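You operate a simulated robot arm through the tools that you are given. There is no shell and no other tool.

You are at the controls of a simulated robot arm. One attempt, no reset.

## Task
Put things in order on the clear end of the service table. At the end: the white caster from the clear end of the service table stands where the green jet stood; the yellow filter from the clear end of the service table is on the brown carton (marked "Filters"); the white roll (marked "Bin Liners") from the clear end of the service table stands where the yellow filter stood; the green jet from the clear end of the service table stands where the white roll stood; whatever was shut is shut again. Leave all else as you found it, and nothing knocked over. Set down upright: filter.

The check looks at the end state, three seconds after you hand in, the way a careful person would. Anything else that was tipped, shoved, dropped, spilled or broken makes it a failure.

## Robot
A 6-joint arm with a two-finger gripper, fixed in place. Base frame: the origin is on the floor under the middle of its stand, x ahead of it, y to its left, z up; the work surface is at about z = 0.78. Readings come in m, rad, newtons and seconds.
With the tool pointing down near the work surface it reaches from about 0.1 to 0.7 m from the base axis. Its first joint turns from -1.152 to 1.152 rad. Payload 2.45 kg.
The TCP is the grasp point between the finger pads, 0.03 m short of the fingertips. In the tool frame z runs along the fingers and y along their closing line. The gripper opens to 0.106 m; its body begins 0.079 m behind the TCP.
Orientation is told as [roll, pitch, yaw] about the base's x, y, z axes, in that order, counted from this pose: with the fingers straight down and closing along the base's y, the tool's x points along the base's -x, its y along +y and its z along -z.

## Interface
- The arm moves only by the tool jog_arm. Its argument "commands" is a list of rows, each an object of numbers (a shift or turn left out is 0, a gripper value left out holds the last): "x", "y", "z": the shift along the tool's x, y, z in m; "wx", "wy", "wz": the turn, a rotation vector about the tool's x, y, z in rad; "gripper": the finger opening in m, from 0 to 0.106. In form: [{"x": .., "y": .., "z": .., "wx": .., "wy": .., "wz": .., "gripper": ..}, ...]. A call has 1 to 20 rows; each row shifts and turns the commanded pose from where the row before left it, along the tool's axes as they then stand. Rows are played at 5 a second. More than 0.05 m and 0.15 rad between two rows, or a gripper value outside its range, and nothing of the call is played. Where a pose cannot be reached the arm comes as near as it can. A force on the tool above 40 N (or 10 N above the force at the start of the call, whichever is more), or a blocked arm, ends the call early, and 0.2 s more pass. Each finger travels about 0.153 m/s and halts on what it meets, pressing with about 25 N; the grip force reading is that of the motor and also rises with nothing between the fingers. The clock runs only during rows and for 0.2 s after the last one: add rows that do not move to give the fingers time. It gives the time, the measured TCP pose, the force on the tool (base axes), the opening and the grip force at its end, in the units of the frame above (readings bear some noise), with the torque about the TCP (base axes, N m) and any sound that the robot's microphone picked up, and new pictures: "views" is both (left out), scene, wrist or none.
- Cameras (640 x 400 px; columns grow to the right, rows downward): "scene" is fixed at [0.0697, 0.4332, 1.3913]; the picture's right is [-0.65, -0.76, 0.00], its down [-0.50, 0.42, -0.76] and it looks along [0.58, -0.49, -0.65] (base axes); focal length 367 px, centre (320, 200). "wrist" rides on the gripper at [0.076, -0.002, -0.106] in the tool frame; the picture's right is [0.02, 1.00, 0.00], its down [-0.78, 0.02, -0.62] and it looks along [-0.62, 0.01, 0.78] (tool axes); focal length 247 px, centre (320, 200). There is no depth. A picture from a camera that has moved, and an enlarged one, comes with that camera's place and axes in the base frame and with its lens. The place of the scene camera against the robot may be out by one fixed shift of up to 0.012 m in any direction.
- close_up(camera, box): a new picture of the part [left, top, right, bottom] of that camera's present view, enlarged. It takes no simulated time.
- sign_off(): hands the job in; it is judged then, once.

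Nothing tells you positions but the pictures and the camera data. Unless the task says otherwise, let go and move clear before handing in.

The tools are called after ">>>" as name(argument=value, ...) on one line, values as JSON. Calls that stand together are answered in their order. jog_arm: Moves the arm, as the interface text tells. Its arguments: {"type":"object","properties":{"commands":{"type":"array"},"views":{"type":"string","enum":["both","scene","wrist","none"]}},"required":["commands"]} The other tools are called the same way: close_up (camera, box) takes an enlarged picture of a part of a camera's view; sign_off () hands the job in.

At the start:

```text
t: 0.0
position: [0.2959, 0.0927, 1.1274]
ee_rot: [0.001, 0.0, -0.001]
force: [-0.3, 0.2, -0.6]
ft_torque: [0.0, 0.01, -0.02]
opening: 0.1061
grasp_force: 0.2
```

scene: 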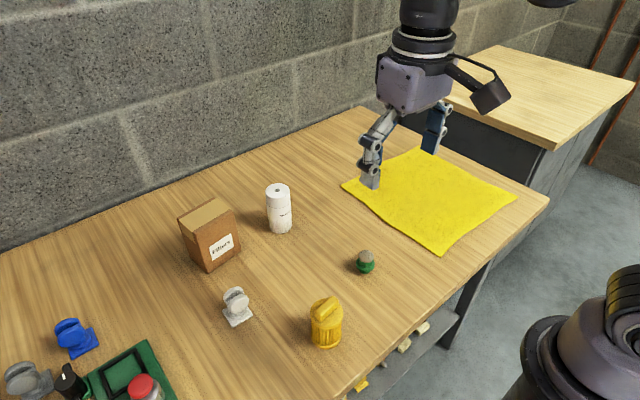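
wrist: 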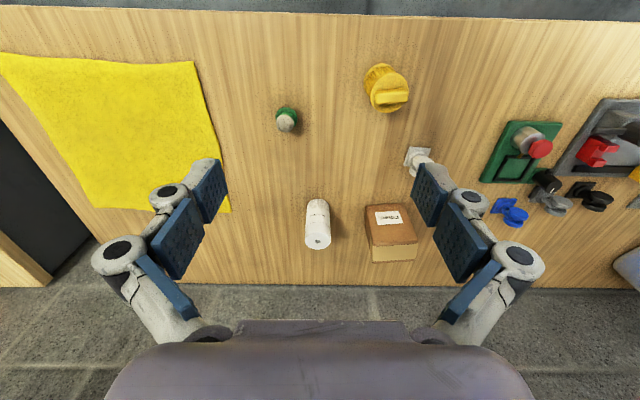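

The clear end shows a brown carton, a white roll, a green jet, a white caster and a yellow filter, with the yellow cloth nearby. I'll take enlarged pictures before moving.

>>> close_up(camera="scene", box=[160, 160, 400, 360])

>>> close_up(camera="wrist", box=[240, 40, 480, 280])

>>> close_up(camera="scene", box=[0, 280, 200, 400])

>>> close_up(camera="wrist", box=[440, 60, 640, 300])

```text
2.00 times, centred on (280, 260) of scene
camera zoom: at [0.0697, 0.4332, 1.3913], right [-0.65, -0.76, 0.0], down [-0.5, 0.42, -0.76], along [0.58, -0.49, -0.65], focal length 733 px, centre (400, 80)
```

zoom: 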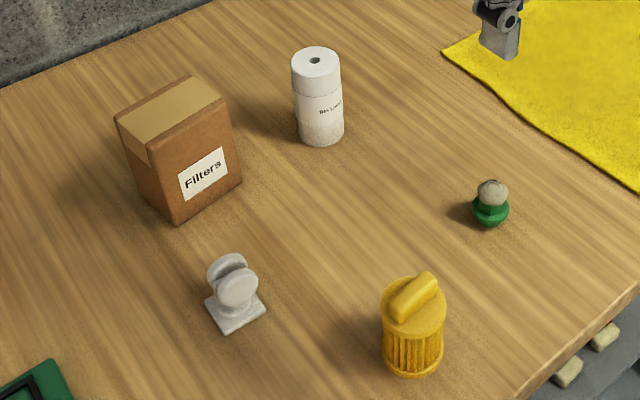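

```text
1.67 times, centred on (360, 160) of wrist
camera zoom: at [0.2174, 0.0899, 1.2342], right [-0.02, 1.0, 0.0], down [0.78, 0.02, 0.62], along [0.62, 0.01, -0.78], focal length 412 px, centre (253, 267)
```

zoom: 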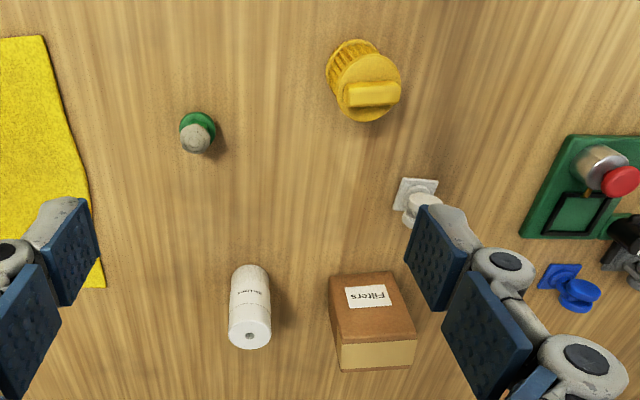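

```text
3.20 times, centred on (100, 340) of scene
camera zoom: at [0.0697, 0.4332, 1.3913], right [-0.65, -0.76, 0.0], down [-0.5, 0.42, -0.76], along [0.58, -0.49, -0.65], focal length 1173 px, centre (1024, -248)
```

zoom: 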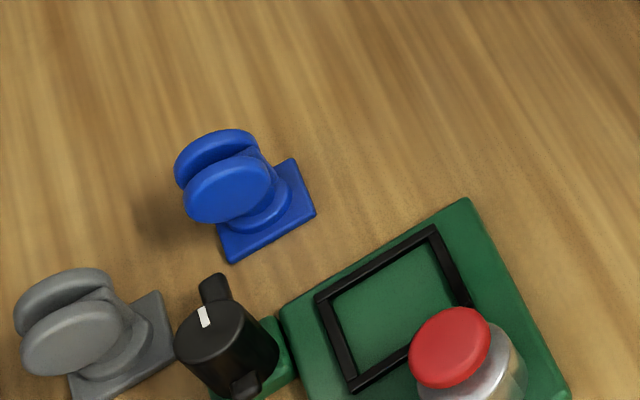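

```text
1.67 times, centred on (540, 180) of wrist
camera zoom: at [0.2174, 0.0899, 1.2342], right [-0.02, 1.0, 0.0], down [0.78, 0.02, 0.62], along [0.62, 0.01, -0.78], focal length 412 px, centre (-47, 233)
```

zoom: 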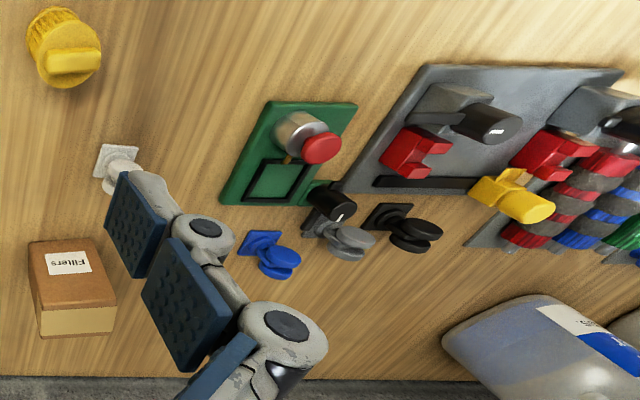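

The filter stands near (0.32, 0.19), the jet near (0.38, 0.03), the roll near (0.60, 0.09), the caster near (0.46, 0.29) and the carton near (0.61, 0.25). I'll do filter first, then roll, jet and caster, so each spot is already free when I need it; now I move to look at the filter from above.

>>> jog_arm(commands=[{"x": -0.01, "y": 0.035, "z": 0.02}, {"x": -0.006, "y": 0.035, "z": 0.02}, {"x": -0.004, "y": 0.03, "z": 0.02}, {}])

```text
t: 1.0
position: [0.3151, 0.1938, 1.0676]
ee_rot: [0.0, 0.0, -0.001]
force: [-0.5, -0.3, -0.3]
ft_torque: [0.0, 0.03, -0.02]
opening: 0.1059
grasp_force: 0.1
camera wrist: at [0.2375, 0.191, 1.175], right [-0.02, 1.0, 0.0], down [0.78, 0.02, 0.62], along [0.62, 0.01, -0.78], focal length 247 px, centre (320, 200)
```

scene: 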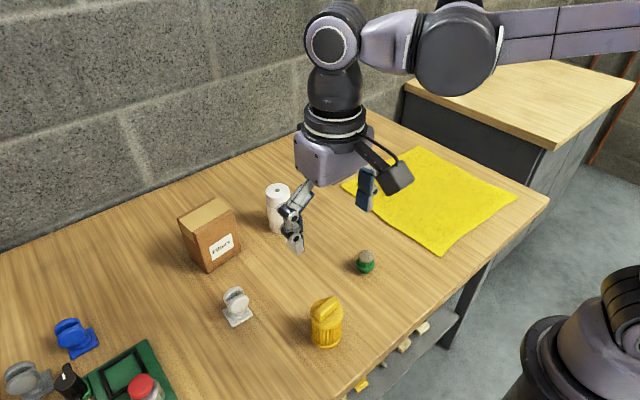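
wrist: 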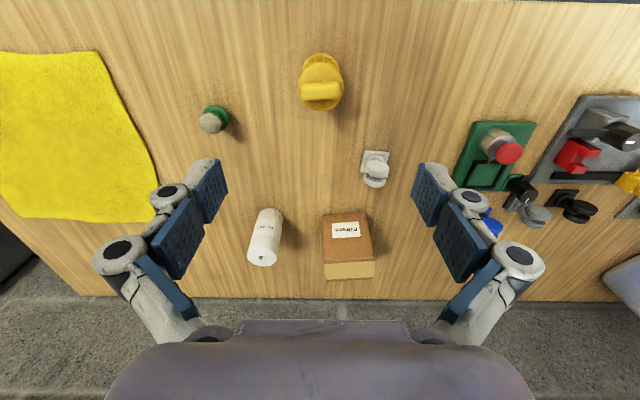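

The filter is now below the gripper, with its handle bar running roughly along y. I'll enlarge the wrist view for precise measurements.

>>> close_up(camera="wrist", box=[270, 30, 390, 130])

>>> close_up(camera="wrist", box=[300, 130, 420, 290])

>>> close_up(camera="wrist", box=[180, 80, 300, 280])

>>> close_up(camera="scene", box=[290, 280, 370, 360])

```text
4.00 times, centred on (330, 80) of wrist
camera zoom: at [0.2375, 0.191, 1.175], right [-0.02, 1.0, 0.0], down [0.78, 0.02, 0.62], along [0.62, 0.01, -0.78], focal length 988 px, centre (280, 680)
```

zoom: 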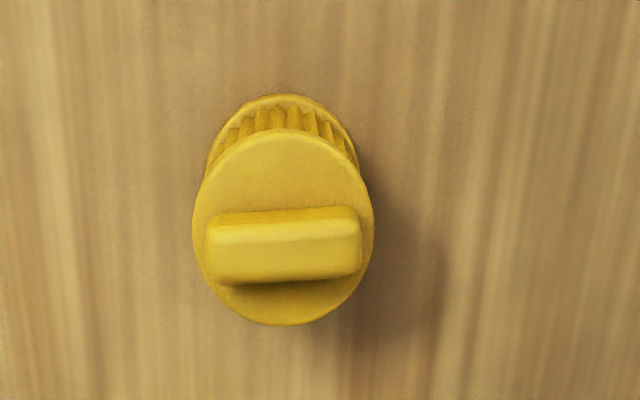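

```text
2.50 times, centred on (360, 210) of wrist
camera zoom: at [0.2375, 0.191, 1.175], right [-0.02, 1.0, 0.0], down [0.78, 0.02, 0.62], along [0.62, 0.01, -0.78], focal length 617 px, centre (220, 175)
```

zoom: 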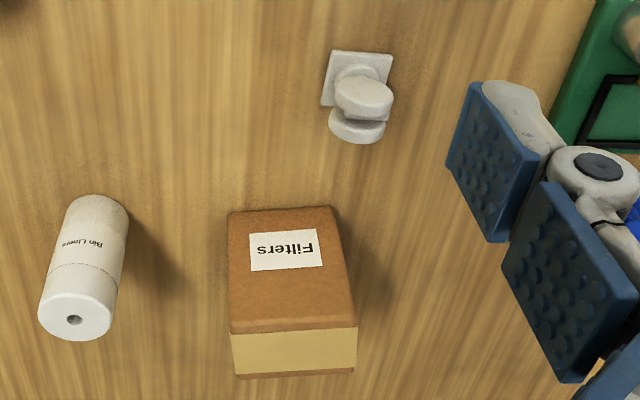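

```text
2.00 times, centred on (240, 180) of wrist
camera zoom: at [0.2375, 0.191, 1.175], right [-0.02, 1.0, 0.0], down [0.78, 0.02, 0.62], along [0.62, 0.01, -0.78], focal length 494 px, centre (480, 240)
```

zoom: 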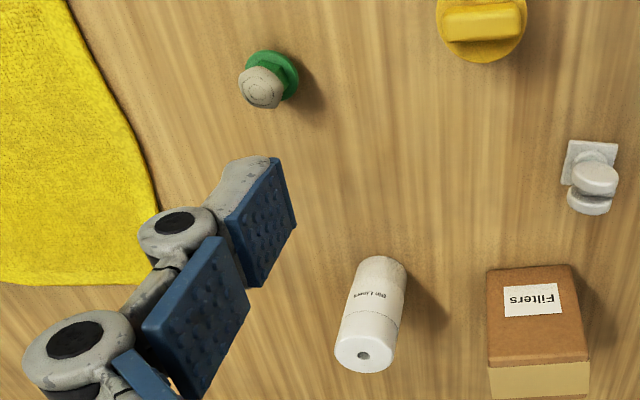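

```text
5.00 times, centred on (330, 320) of scene
camera zoom: at [0.0697, 0.4332, 1.3913], right [-0.65, -0.76, 0.0], down [-0.5, 0.42, -0.76], along [0.58, -0.49, -0.65], focal length 1833 px, centre (270, -400)
```

zoom: 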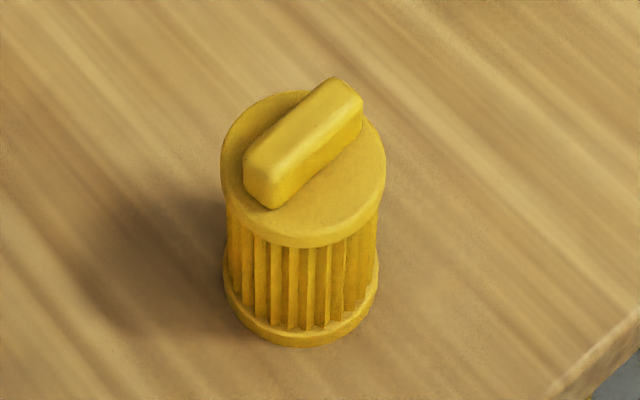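

The filter measures about 0.056 m across its cap, which sits near z = 0.85, and it is centred near (0.318, 0.192). I'll lower part of the way over it and check the alignment.

>>> jog_arm(commands=[{"x": -0.003, "y": -0.002, "z": 0.04}, {"z": 0.045}, {"z": 0.04}, {}])

```text
t: 2.0
position: [0.319, 0.1926, 0.9427]
ee_rot: [0.0, -0.001, 0.0]
force: [-0.4, 0.2, -0.2]
ft_torque: [0.01, -0.02, -0.01]
opening: 0.106
grasp_force: 0.1
camera wrist: at [0.2411, 0.1892, 1.0498], right [-0.02, 1.0, 0.0], down [0.78, 0.02, 0.62], along [0.62, 0.01, -0.78], focal length 247 px, centre (320, 200)
```

scene: 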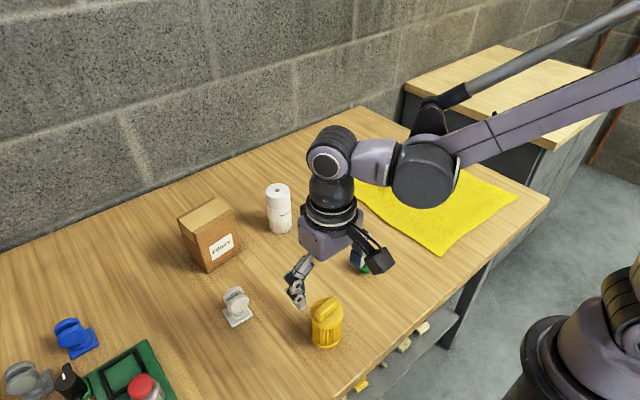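
wrist: 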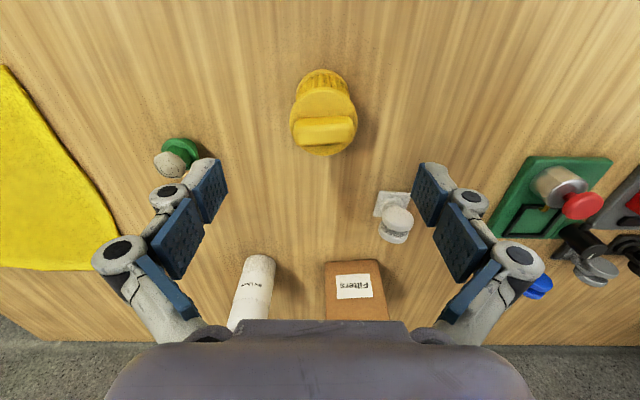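

The filter is centred between the fingers. I'll lower to grasp height around the cap and check once more before closing.

>>> jog_arm(commands=[{"y": 0.001, "z": 0.04}, {"z": 0.04}, {"z": 0.023}, {}])

```text
t: 3.0
position: [0.3193, 0.1923, 0.8389]
ee_rot: [0.0, 0.0, -0.001]
force: [-0.7, -0.9, 0.5]
ft_torque: [0.01, -0.02, 0.01]
opening: 0.1061
grasp_force: 0.1
camera wrist: at [0.2417, 0.1896, 0.9463], right [-0.02, 1.0, 0.0], down [0.78, 0.02, 0.62], along [0.62, 0.01, -0.78], focal length 247 px, centre (320, 200)
```

scene: 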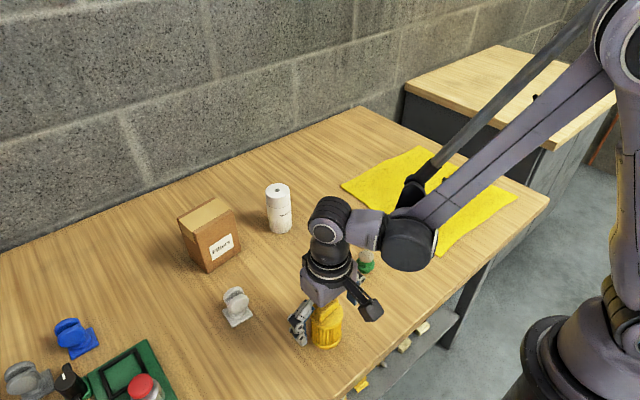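
wrist: 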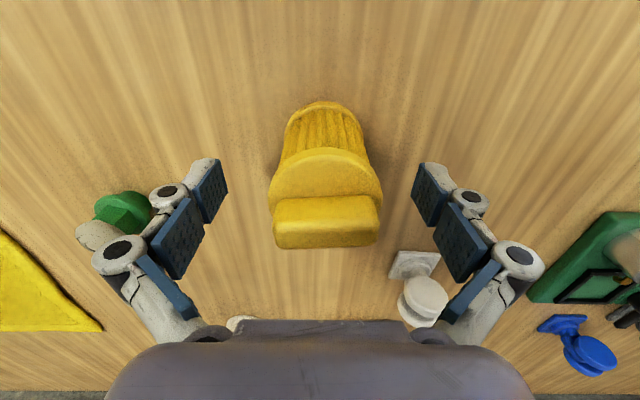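

The cap lies between the distal pads, so I'll close on it now.

>>> jog_arm(commands=[{"gripper": 0.02}, {}, {}, {}], views="wrist")

```text
t: 4.0
position: [0.32, 0.1921, 0.84]
ee_rot: [0.0, -0.001, -0.001]
force: [-0.4, 1.8, 6.4]
ft_torque: [0.2, 0.02, 0.01]
opening: 0.0544
grasp_force: 24.9
camera wrist: at [0.2418, 0.1897, 0.9467], right [-0.02, 1.0, 0.0], down [0.78, 0.02, 0.62], along [0.62, 0.01, -0.78], focal length 247 px, centre (320, 200)
```

wrist: 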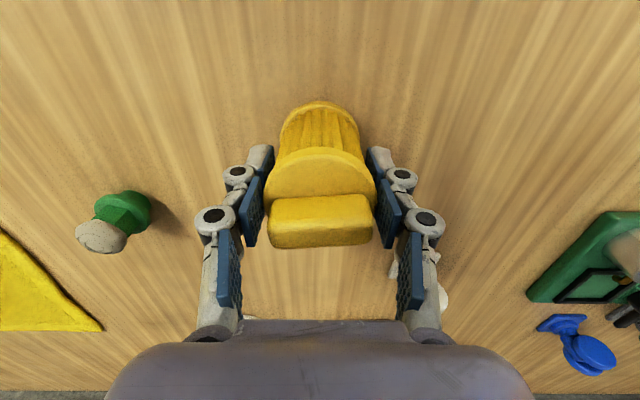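

The grip holds at a 0.054 m opening. I'll lift the filter straight up and check it comes along upright.

>>> jog_arm(commands=[{"z": -0.02}, {"z": -0.04}, {"z": -0.05}, {"z": -0.05}, {"z": -0.04}, {}])

```text
t: 5.4
position: [0.3183, 0.1925, 1.0401]
ee_rot: [-0.001, 0.0, 0.001]
force: [0.1, 0.2, 0.8]
ft_torque: [-0.03, 0.0, 0.01]
opening: 0.0199
grasp_force: 0.0
camera wrist: at [0.2414, 0.1892, 1.1474], right [-0.02, 1.0, 0.0], down [0.78, 0.02, 0.62], along [0.62, 0.01, -0.78], focal length 247 px, centre (320, 200)
```

scene: 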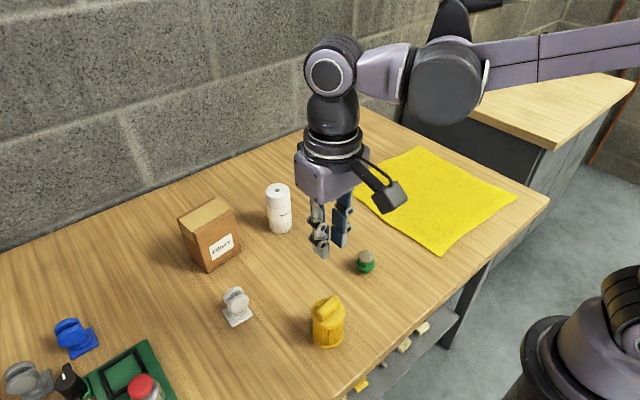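
wrist: 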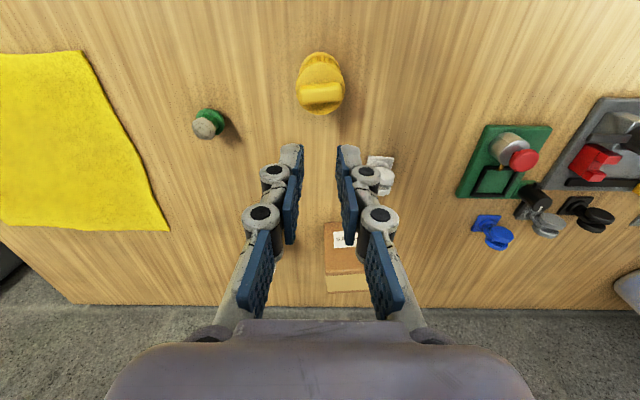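

The filter slipped out of the grip but still stands upright in about the same place. I'll look closely at it and at the fingers before trying again.

>>> close_up(camera="wrist", box=[270, 30, 390, 130])

>>> close_up(camera="wrist", box=[200, 130, 440, 330])

>>> close_up(camera="scene", box=[280, 180, 400, 360])

```text
4.00 times, centred on (330, 80) of wrist
camera zoom: at [0.2414, 0.1892, 1.1474], right [-0.02, 1.0, 0.0], down [0.78, 0.02, 0.62], along [0.62, 0.01, -0.78], focal length 988 px, centre (280, 680)
```

zoom: 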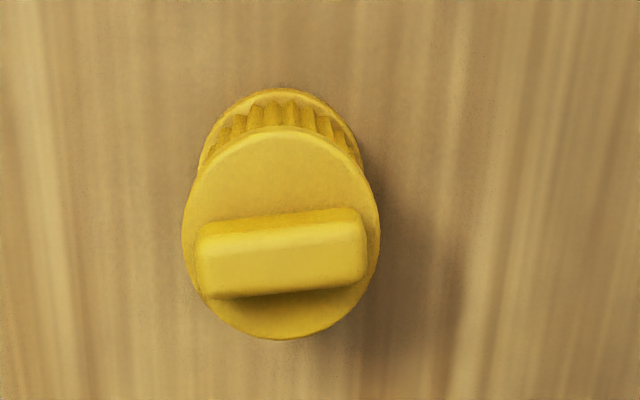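

```text
2.00 times, centred on (320, 230) of wrist
camera zoom: at [0.2414, 0.1892, 1.1474], right [-0.02, 1.0, 0.0], down [0.78, 0.02, 0.62], along [0.62, 0.01, -0.78], focal length 494 px, centre (320, 140)
```

zoom: 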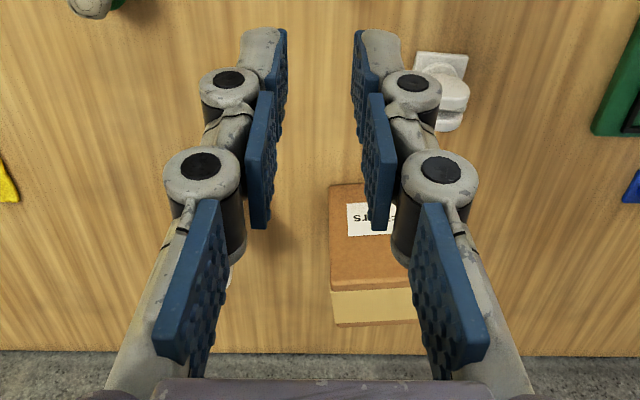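

```text
2.22 times, centred on (340, 270) of scene
camera zoom: at [0.0697, 0.4332, 1.3913], right [-0.65, -0.76, 0.0], down [-0.5, 0.42, -0.76], along [0.58, -0.49, -0.65], focal length 815 px, centre (276, 44)
```

zoom: 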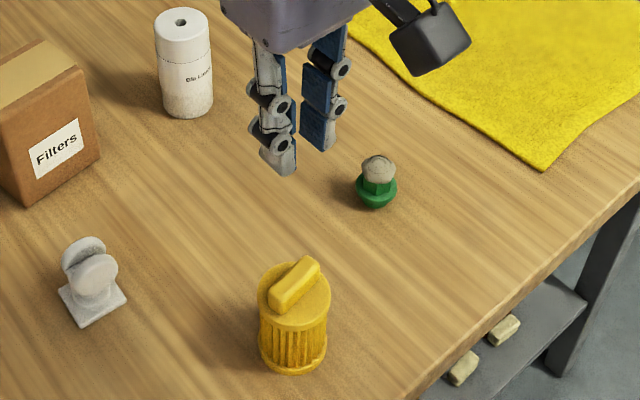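

The filter stands upright near (0.317, 0.190), turned only slightly. The cap probably sat in the gap between the distal and middle pads, so I'll reopen and come down a little higher to put the cap on the distal pads.

>>> jog_arm(commands=[{"gripper": 0.095}, {"x": 0.001, "y": -0.002, "z": 0.045}, {"z": 0.045}, {"z": 0.045}, {"z": 0.035}, {"z": 0.013}, {}], views="wrist")

```text
t: 7.0
position: [0.3165, 0.1869, 0.8559]
ee_rot: [-0.001, -0.001, -0.001]
force: [0.0, 0.0, 0.3]
ft_torque: [-0.03, 0.03, -0.02]
opening: 0.0948
grasp_force: 0.0
camera wrist: at [0.2395, 0.1848, 0.9633], right [-0.02, 1.0, 0.0], down [0.78, 0.02, 0.62], along [0.62, 0.01, -0.78], focal length 247 px, centre (320, 200)
```

wrist: 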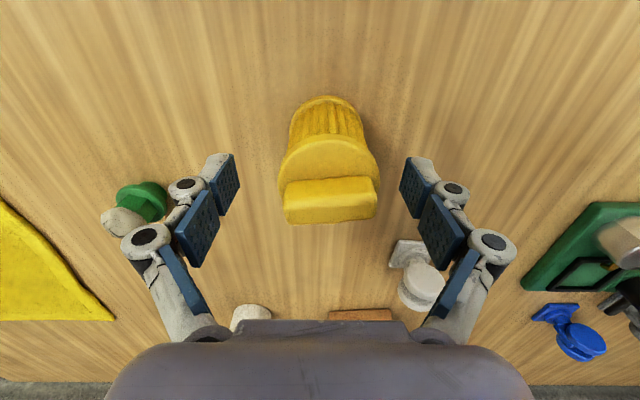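

The filter is about 4 mm toward +y from the gripper centre. I'll shift, close on the cap with the distal pads and then lift only a centimetre as a test.

>>> jog_arm(commands=[{"y": 0.003}, {"gripper": 0.02}, {}, {}, {}], views="wrist")

>>> jog_arm(commands=[{"z": -0.005}, {"z": -0.005}, {}, {}], views="both")

```text
t: 8.2
position: [0.3178, 0.1905, 0.8555]
ee_rot: [0.0, 0.001, 0.001]
force: [0.0, 1.3, 11.6]
ft_torque: [-0.02, -0.05, -0.06]
opening: 0.0542
grasp_force: 25.3
camera wrist: at [0.2391, 0.1883, 0.9636], right [-0.02, 1.0, 0.0], down [0.78, 0.02, 0.62], along [0.62, 0.01, -0.78], focal length 247 px, centre (320, 200)
```

wrist: 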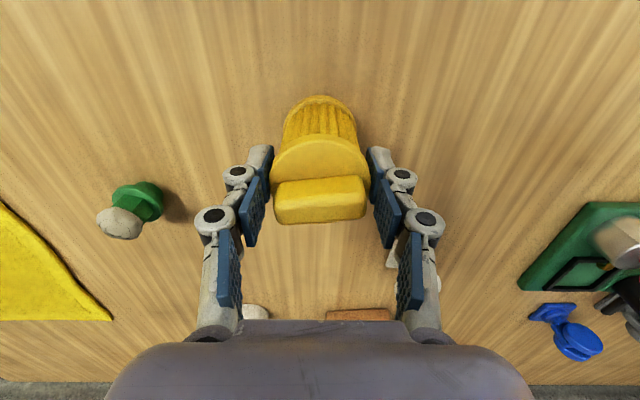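

```text
t: 9.2
position: [0.3161, 0.1932, 0.8661]
ee_rot: [0.001, -0.002, 0.002]
force: [0.0, 0.3, -0.8]
ft_torque: [0.03, -0.03, 0.01]
opening: 0.0545
grasp_force: 24.7
camera wrist: at [0.2395, 0.189, 0.9734], right [-0.02, 1.0, 0.0], down [0.78, 0.02, 0.62], along [0.62, 0.01, -0.78], focal length 247 px, centre (320, 200)
```

scene: 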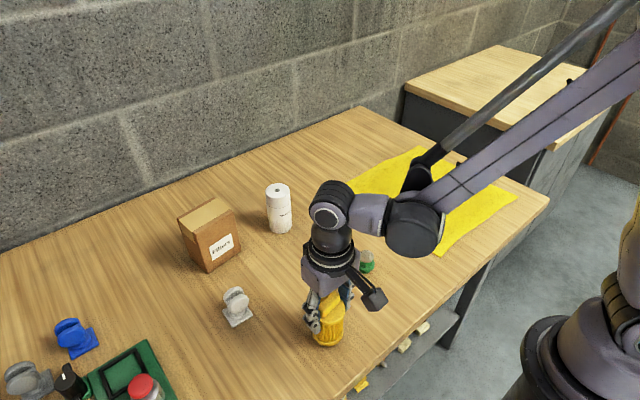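
wrist: 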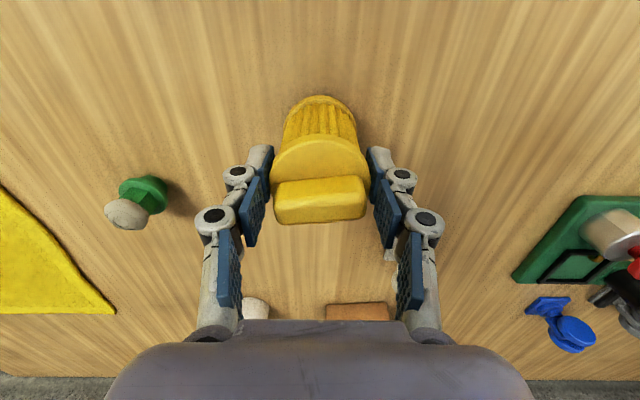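

The filter now rises with the gripper. I'll lift it gently further and watch the opening.

>>> jog_arm(commands=[{"z": -0.005}, {"z": -0.01}, {"z": -0.015}, {"z": -0.015}, {"z": -0.015}, {"z": -0.01}, {}], views="wrist")

```text
t: 10.8
position: [0.3185, 0.193, 0.9359]
ee_rot: [0.0, 0.001, 0.0]
force: [0.0, 0.1, -0.8]
ft_torque: [0.03, 0.01, -0.02]
opening: 0.0543
grasp_force: 24.9
camera wrist: at [0.2403, 0.1903, 1.0434], right [-0.02, 1.0, 0.0], down [0.78, 0.02, 0.62], along [0.62, 0.01, -0.78], focal length 247 px, centre (320, 200)
```

wrist: 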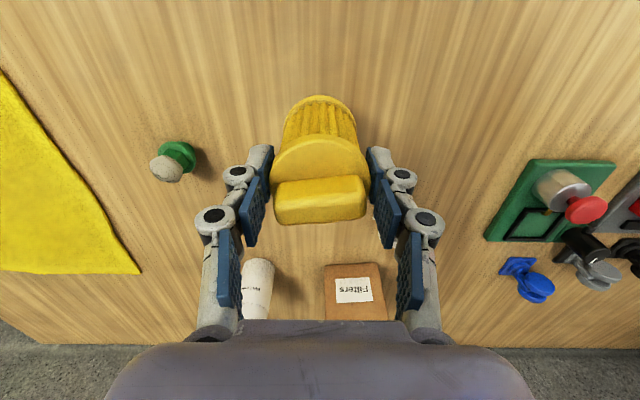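

The filter is held firmly and upright. I'll raise it above the carton height and then carry it toward the carton.

>>> jog_arm(commands=[{"z": -0.015}, {"z": -0.025}, {"z": -0.025}, {"z": -0.02}, {"z": -0.01}, {}, {"x": -0.015, "y": 0.003}, {"x": -0.03, "y": 0.006}, {"x": -0.04, "y": 0.009}, {"x": -0.045, "y": 0.009}, {"x": -0.045, "y": 0.009}, {"x": -0.035, "y": 0.008}, {"x": -0.02, "y": 0.005}, {}])

```text
t: 13.8
position: [0.5482, 0.2407, 1.0309]
ee_rot: [0.0, -0.001, -0.001]
force: [0.3, -0.3, -0.9]
ft_torque: [-0.02, 0.03, 0.03]
opening: 0.0546
grasp_force: 25.3
camera wrist: at [0.4701, 0.2383, 1.1383], right [-0.02, 1.0, 0.0], down [0.78, 0.02, 0.62], along [0.62, 0.01, -0.78], focal length 247 px, centre (320, 200)
```

scene: 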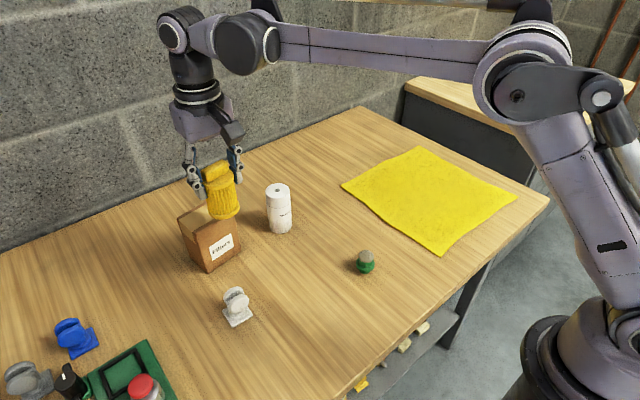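
wrist: 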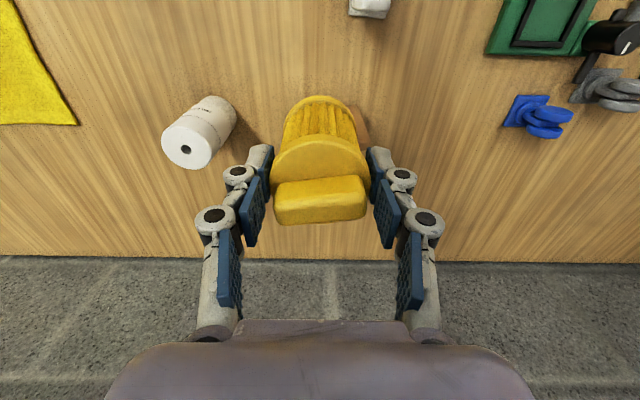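

The roll and the neighbourhood are clear of the arm. I'll move the last 6 cm so the filter is centred above the carton at about (0.614, 0.252).

>>> jog_arm(commands=[{"x": -0.02, "y": 0.003}, {"x": -0.026, "y": 0.004}, {"x": -0.02, "y": 0.0033}, {}, {}])

>>> close_up(camera="scene", box=[140, 110, 300, 290])

>>> close_up(camera="wrist", box=[220, 60, 420, 240])

```text
t: 15.0
position: [0.6094, 0.2505, 1.0292]
ee_rot: [0.0, 0.0, 0.0]
force: [0.5, -0.5, -0.9]
ft_torque: [0.01, 0.0, 0.01]
opening: 0.0544
grasp_force: 24.8
out of reach, approached as far as the arm can: row 3
camera wrist: at [0.5322, 0.2477, 1.1371], right [-0.02, 1.0, 0.0], down [0.78, 0.02, 0.62], along [0.62, 0.01, -0.78], focal length 247 px, centre (320, 200)
```

scene: 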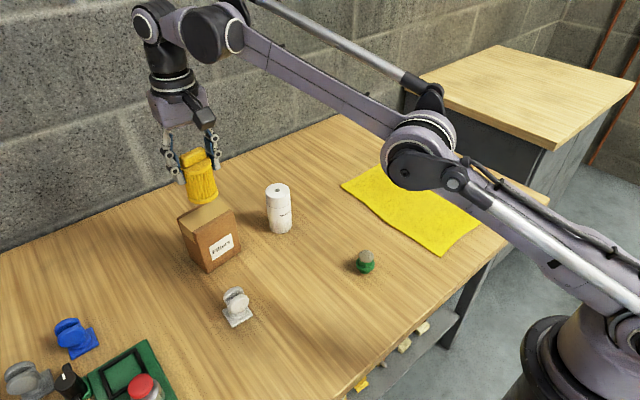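
wrist: 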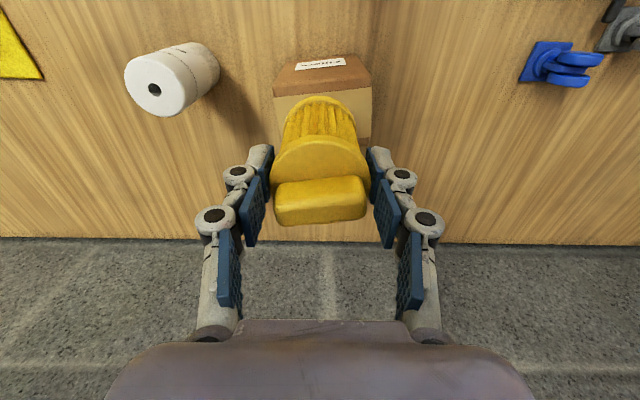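

```text
2.22 times, centred on (220, 200) of scene
camera zoom: at [0.0697, 0.4332, 1.3913], right [-0.65, -0.76, 0.0], down [-0.5, 0.42, -0.76], along [0.58, -0.49, -0.65], focal length 815 px, centre (542, 200)
```

zoom: 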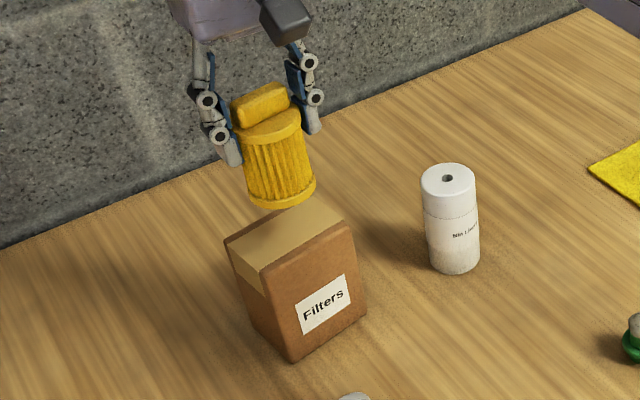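

```text
2.22 times, centred on (320, 150) of wrist
camera zoom: at [0.5322, 0.2477, 1.1371], right [-0.02, 1.0, 0.0], down [0.78, 0.02, 0.62], along [0.62, 0.01, -0.78], focal length 549 px, centre (320, 311)
```

zoom: 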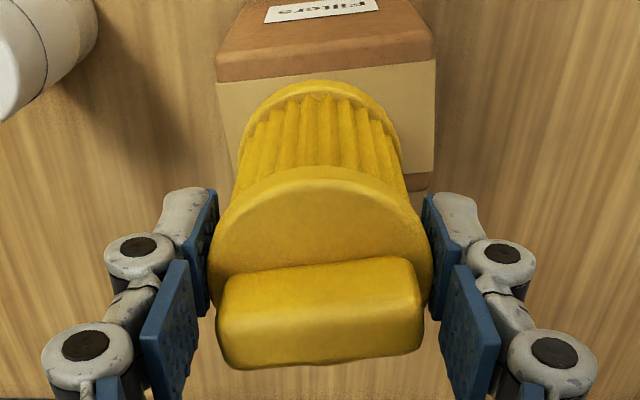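

The arm hit its reach limit at this height, with the filter at x ≈ 0.609; lower down it reaches further. I'll come down 3 cm and see where it settles.

>>> jog_arm(commands=[{"z": 0.012}, {"z": 0.013}, {}, {}])

>>> close_up(camera="wrist", box=[220, 60, 420, 240])

```text
t: 16.0
position: [0.6088, 0.2497, 1.0051]
ee_rot: [-0.001, 0.0, 0.0]
force: [0.0, 0.1, -1.0]
ft_torque: [0.02, -0.01, 0.03]
opening: 0.0541
grasp_force: 25.4
camera wrist: at [0.5319, 0.2477, 1.1125], right [-0.02, 1.0, 0.0], down [0.78, 0.02, 0.62], along [0.62, 0.01, -0.78], focal length 247 px, centre (320, 200)
```

scene: 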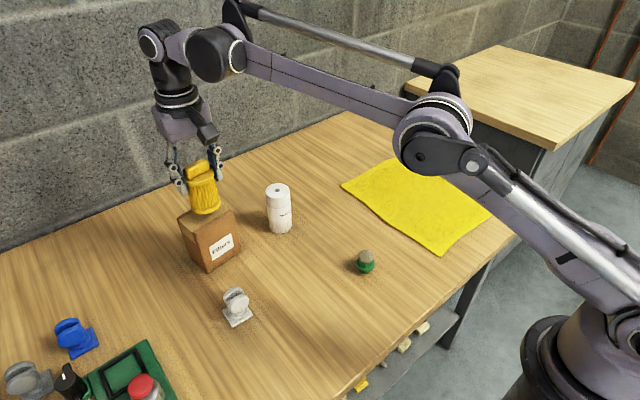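
wrist: 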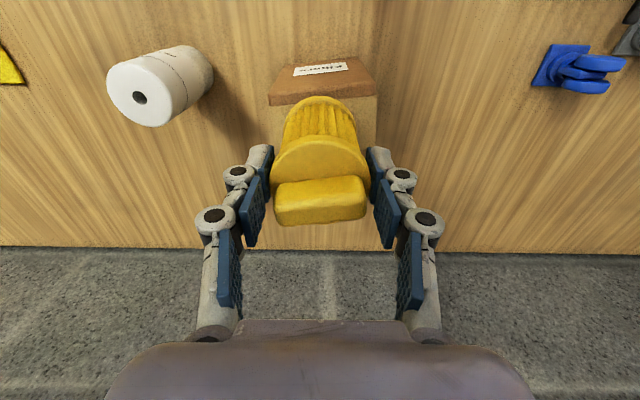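

```text
2.22 times, centred on (320, 150) of wrist
camera zoom: at [0.5319, 0.2477, 1.1125], right [-0.02, 1.0, 0.0], down [0.78, 0.02, 0.62], along [0.62, 0.01, -0.78], focal length 549 px, centre (320, 311)
```

zoom: 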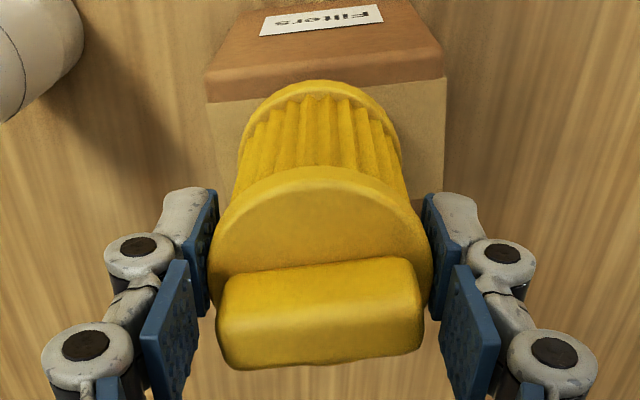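

The commanded pose was clipped, so the filter is about 5 mm short in x and 3 mm short in y of the carton's centre. I'll correct that and come down to just above the top.

>>> jog_arm(commands=[{"x": -0.003, "y": 0.0015}, {"x": -0.0025, "y": 0.0015}, {"z": 0.009}, {"z": 0.007}, {}, {}])

>>> close_up(camera="scene", box=[140, 130, 260, 280])

>>> close_up(camera="wrist", box=[220, 60, 420, 240])

```text
t: 17.4
position: [0.6169, 0.2527, 0.9895]
ee_rot: [0.0, 0.001, -0.001]
force: [0.6, -0.9, -0.7]
ft_torque: [0.0, 0.03, -0.02]
opening: 0.0544
grasp_force: 25.2
camera wrist: at [0.5388, 0.2504, 1.0966], right [-0.02, 1.0, 0.0], down [0.78, 0.02, 0.62], along [0.62, 0.01, -0.78], focal length 247 px, centre (320, 200)
```

scene: 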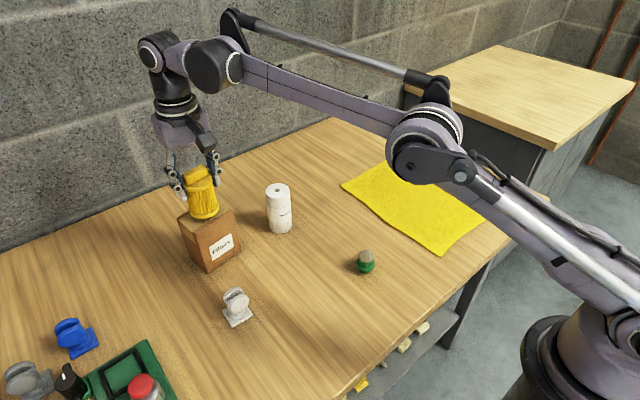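
wrist: 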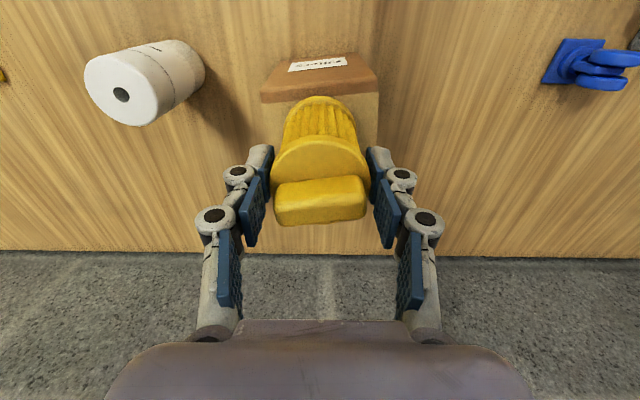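

```text
2.67 times, centred on (200, 205) of scene
camera zoom: at [0.0697, 0.4332, 1.3913], right [-0.65, -0.76, 0.0], down [-0.5, 0.42, -0.76], along [0.58, -0.49, -0.65], focal length 978 px, centre (640, 187)
```

zoom: 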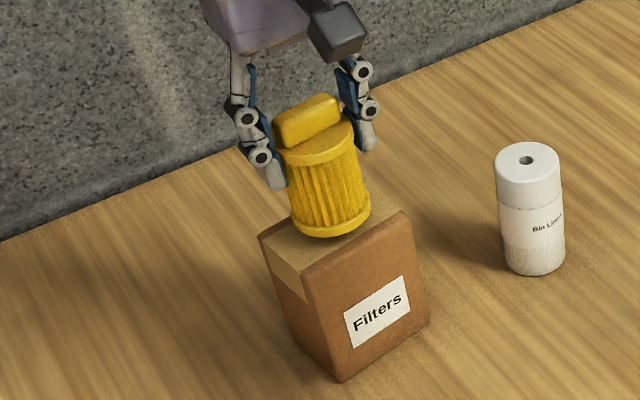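

```text
2.22 times, centred on (320, 150) of wrist
camera zoom: at [0.5388, 0.2504, 1.0966], right [-0.02, 1.0, 0.0], down [0.78, 0.02, 0.62], along [0.62, 0.01, -0.78], focal length 549 px, centre (320, 311)
```

zoom: 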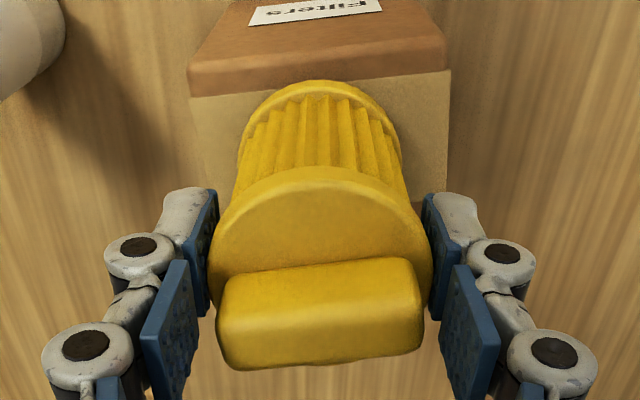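

The filter is centred over the carton with about a 1 cm gap. I'll lower it in small steps until the force shows contact.

>>> jog_arm(commands=[{"z": 0.004}, {"z": 0.003}, {"z": 0.002}, {}], views="wrist")

```text
t: 18.4
position: [0.6159, 0.2543, 0.9808]
ee_rot: [0.001, -0.001, 0.0]
force: [-0.4, -0.2, -0.7]
ft_torque: [-0.02, 0.0, -0.02]
opening: 0.0542
grasp_force: 25.2
camera wrist: at [0.5381, 0.2512, 1.0874], right [-0.02, 1.0, 0.0], down [0.78, 0.02, 0.62], along [0.62, 0.01, -0.78], focal length 247 px, centre (320, 200)
```

wrist: 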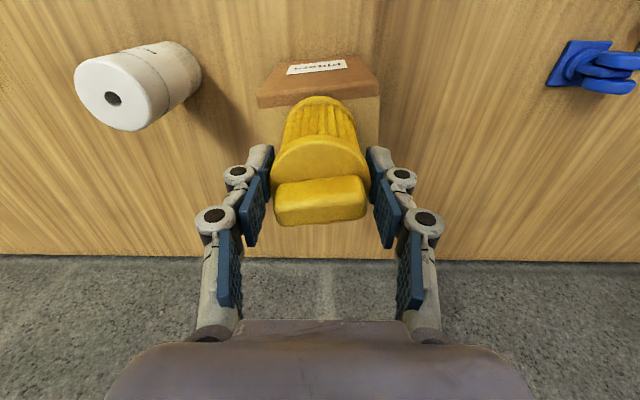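

No contact yet. I'll continue in 1 mm steps.

>>> jog_arm(commands=[{"z": 0.001}, {"z": 0.001}, {"z": 0.001}, {}], views="none")

```text
t: 19.4
position: [0.6168, 0.254, 0.9775]
ee_rot: [0.001, 0.001, 0.001]
force: [-0.8, 0.1, -0.7]
ft_torque: [-0.02, -0.02, -0.03]
opening: 0.0544
grasp_force: 25.1
```

>>> jog_arm(commands=[{"z": 0.001}, {"z": 0.001}, {}], views="none")

>>> close_up(camera="scene", box=[160, 140, 260, 240])

```text
t: 20.2
position: [0.6162, 0.2552, 0.976]
ee_rot: [-0.001, -0.001, 0.0]
force: [1.3, -0.2, 19.0]
ft_torque: [0.03, -0.13, -0.18]
opening: 0.0542
grasp_force: 25.2
```

```text
4.00 times, centred on (210, 190) of scene
camera zoom: at [0.0693, 0.4331, 1.3913], right [-0.65, -0.76, 0.0], down [-0.5, 0.42, -0.76], along [0.58, -0.49, -0.65], focal length 1466 px, centre (760, 240)
```

zoom: 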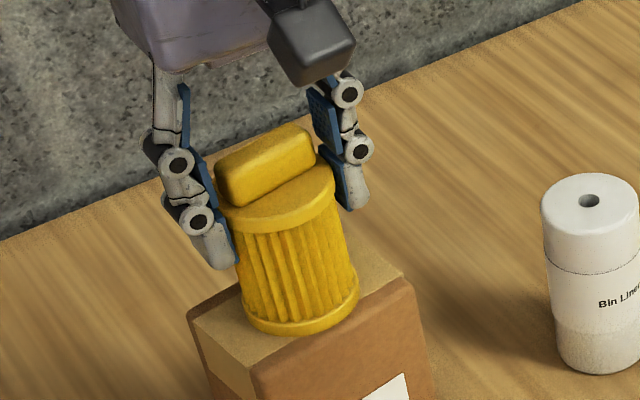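

The filter is now pressing on the carton. I'll ease off the pressure slightly, open the fingers gently, then rise straight up.

>>> jog_arm(commands=[{"z": -0.0007}, {}, {"gripper": 0.06}, {"gripper": 0.07}, {"gripper": 0.09}, {}])

```text
t: 21.6
position: [0.6166, 0.2537, 0.9758]
ee_rot: [0.002, -0.001, 0.0]
force: [-0.7, -0.1, 0.3]
ft_torque: [-0.02, 0.0, -0.01]
opening: 0.09
grasp_force: 0.0
camera wrist: at [0.5386, 0.2517, 1.0828], right [-0.02, 1.0, 0.0], down [0.78, 0.02, 0.62], along [0.62, 0.01, -0.78], focal length 247 px, centre (320, 200)
```

scene: 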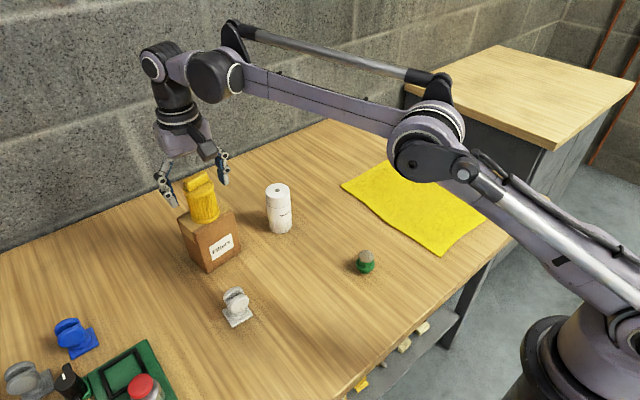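
wrist: 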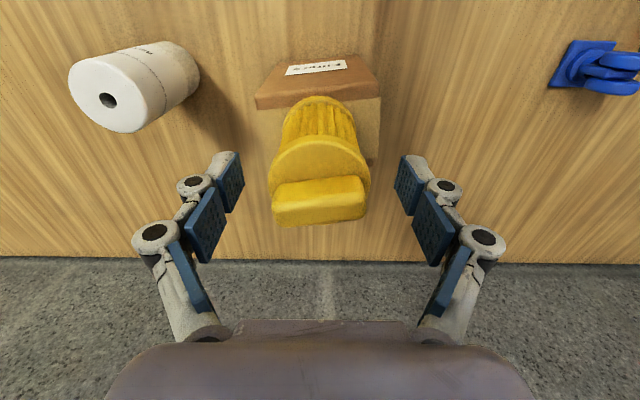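

The filter stands upright on the carton. I'll rise clear of it and then back off to view the roll.

>>> jog_arm(commands=[{"z": -0.01}, {"z": -0.02}, {"z": -0.025}, {"x": 0.03}, {"x": 0.045, "y": -0.02, "z": -0.01}, {"x": 0.035, "y": -0.04, "z": -0.01}, {"y": -0.05}, {"y": -0.045}, {}, {}])

>>> close_up(camera="scene", box=[160, 140, 320, 290])

```text
refused: row 5 steps farther than a row can; nothing moved
```

```text
2.67 times, centred on (240, 215) of scene
camera zoom: at [0.0697, 0.4332, 1.3913], right [-0.65, -0.76, 0.0], down [-0.5, 0.42, -0.76], along [0.58, -0.49, -0.65], focal length 978 px, centre (533, 160)
```

zoom: 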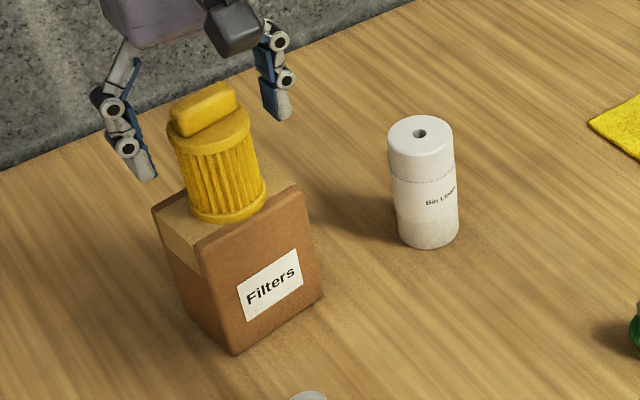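

The row length was slightly too big, so nothing moved. The filter stands squarely on the carton; I'll resend the withdrawal with smaller steps.

>>> jog_arm(commands=[{"z": -0.01}, {"z": -0.02}, {"z": -0.025}, {"x": 0.03}, {"x": 0.04, "y": -0.015, "z": -0.01}, {"x": 0.03, "y": -0.03, "z": -0.01}, {"y": -0.045}, {"y": -0.045}, {"y": -0.025}, {}, {}])

>>> close_up(camera="wrist", box=[240, 40, 440, 240])

>>> close_up(camera="scene", box=[160, 140, 320, 290])

```text
t: 24.0
position: [0.5086, 0.0937, 1.0481]
ee_rot: [0.0, 0.0, 0.001]
force: [1.0, -0.1, -1.0]
ft_torque: [0.04, 0.03, 0.01]
opening: 0.0899
grasp_force: 0.1
out of reach, approached as far as the arm can: row 3
camera wrist: at [0.4307, 0.0895, 1.1554], right [-0.02, 1.0, 0.0], down [0.78, 0.02, 0.62], along [0.62, 0.01, -0.78], focal length 247 px, centre (320, 200)
```

scene: 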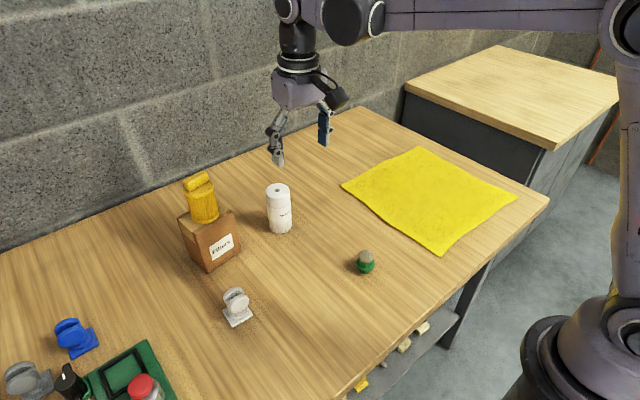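
wrist: 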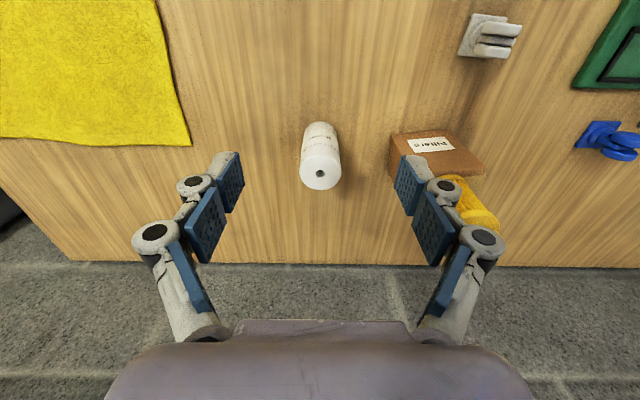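

```text
2.00 times, centred on (340, 140) of wrist
camera zoom: at [0.4307, 0.0895, 1.1554], right [-0.02, 1.0, 0.0], down [0.78, 0.02, 0.62], along [0.62, 0.01, -0.78], focal length 494 px, centre (280, 320)
```

zoom: 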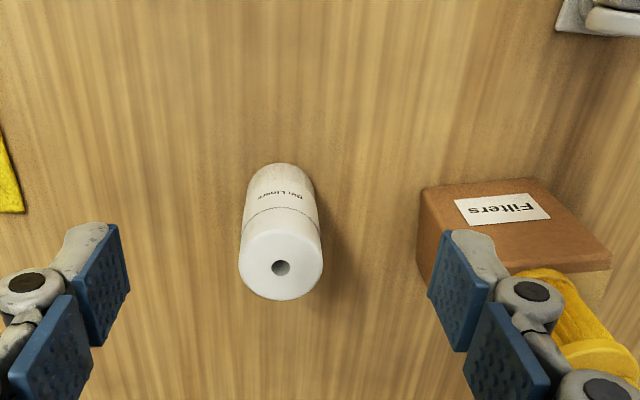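

```text
2.67 times, centred on (240, 215) of scene
camera zoom: at [0.0697, 0.4332, 1.3913], right [-0.65, -0.76, 0.0], down [-0.5, 0.42, -0.76], along [0.58, -0.49, -0.65], focal length 978 px, centre (533, 160)
```

zoom: 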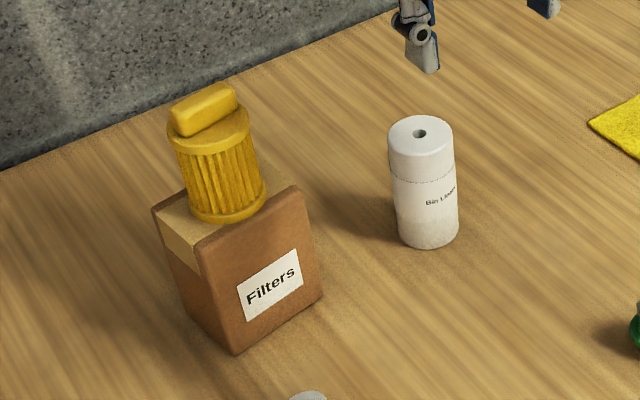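

The filter stands on the carton, and the roll stands near (0.600, 0.092) with its top at z ≈ 0.89. I'll go over the roll and check alignment before descending.

>>> jog_arm(commands=[{"x": -0.03}, {"x": -0.04}, {"x": -0.0215}, {"z": 0.03}, {"z": 0.03}, {}, {}])

>>> close_up(camera="wrist", box=[220, 60, 420, 240])

```text
t: 25.6
position: [0.6004, 0.0904, 0.988]
ee_rot: [-0.001, 0.001, 0.002]
force: [-0.2, -0.8, -0.2]
ft_torque: [0.0, -0.01, 0.03]
opening: 0.0899
grasp_force: 0.1
camera wrist: at [0.523, 0.0882, 1.0955], right [-0.02, 1.0, 0.0], down [0.78, 0.02, 0.62], along [0.62, 0.01, -0.78], focal length 247 px, centre (320, 200)
```

scene: 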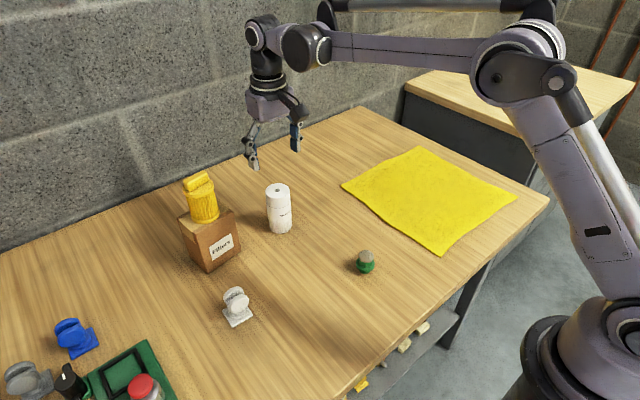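
wrist: 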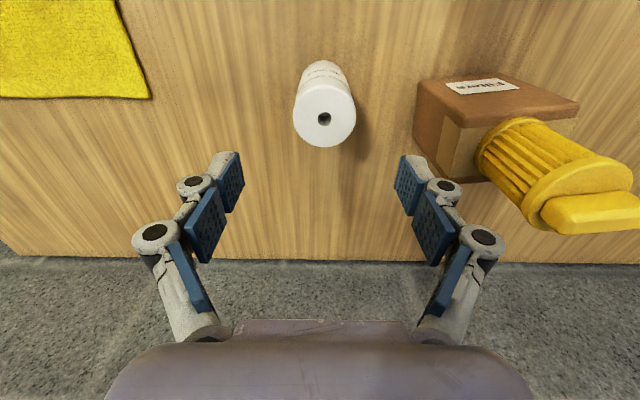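

```text
2.22 times, centred on (320, 150) of wrist
camera zoom: at [0.523, 0.0882, 1.0955], right [-0.02, 1.0, 0.0], down [0.78, 0.02, 0.62], along [0.62, 0.01, -0.78], focal length 549 px, centre (320, 311)
```

zoom: 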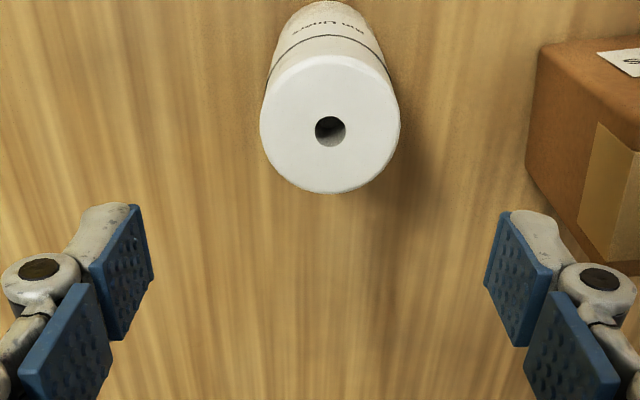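

The roll is 2–3 mm toward +y of the gripper centre. I'll correct that and descend around it to mid-height.

>>> jog_arm(commands=[{"x": 0.001, "y": 0.0025}, {"z": 0.04}, {"z": 0.045}, {"z": 0.035}, {"z": 0.018}, {}, {}])

```text
t: 27.2
position: [0.6003, 0.0929, 0.8483]
ee_rot: [0.001, 0.0, -0.001]
force: [-0.3, 0.0, -0.5]
ft_torque: [0.0, -0.03, 0.01]
opening: 0.0899
grasp_force: 0.0
camera wrist: at [0.5229, 0.0899, 0.9566], right [-0.02, 1.0, 0.0], down [0.78, 0.02, 0.62], along [0.62, 0.01, -0.78], focal length 247 px, centre (320, 200)
```

scene: 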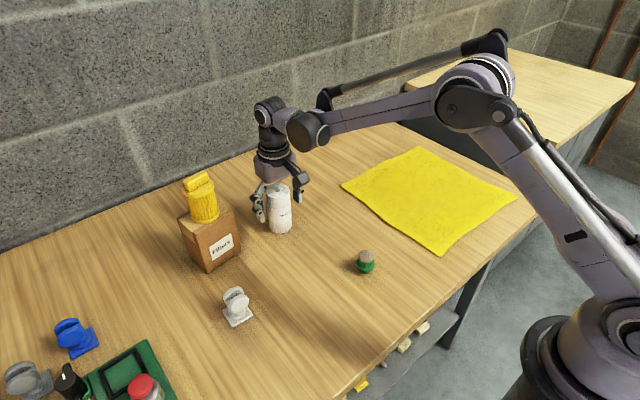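
wrist: 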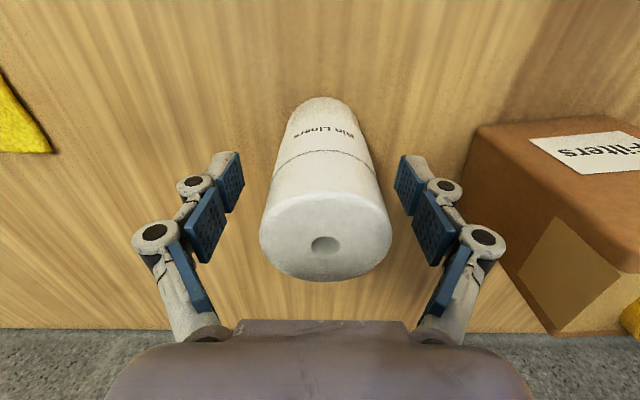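

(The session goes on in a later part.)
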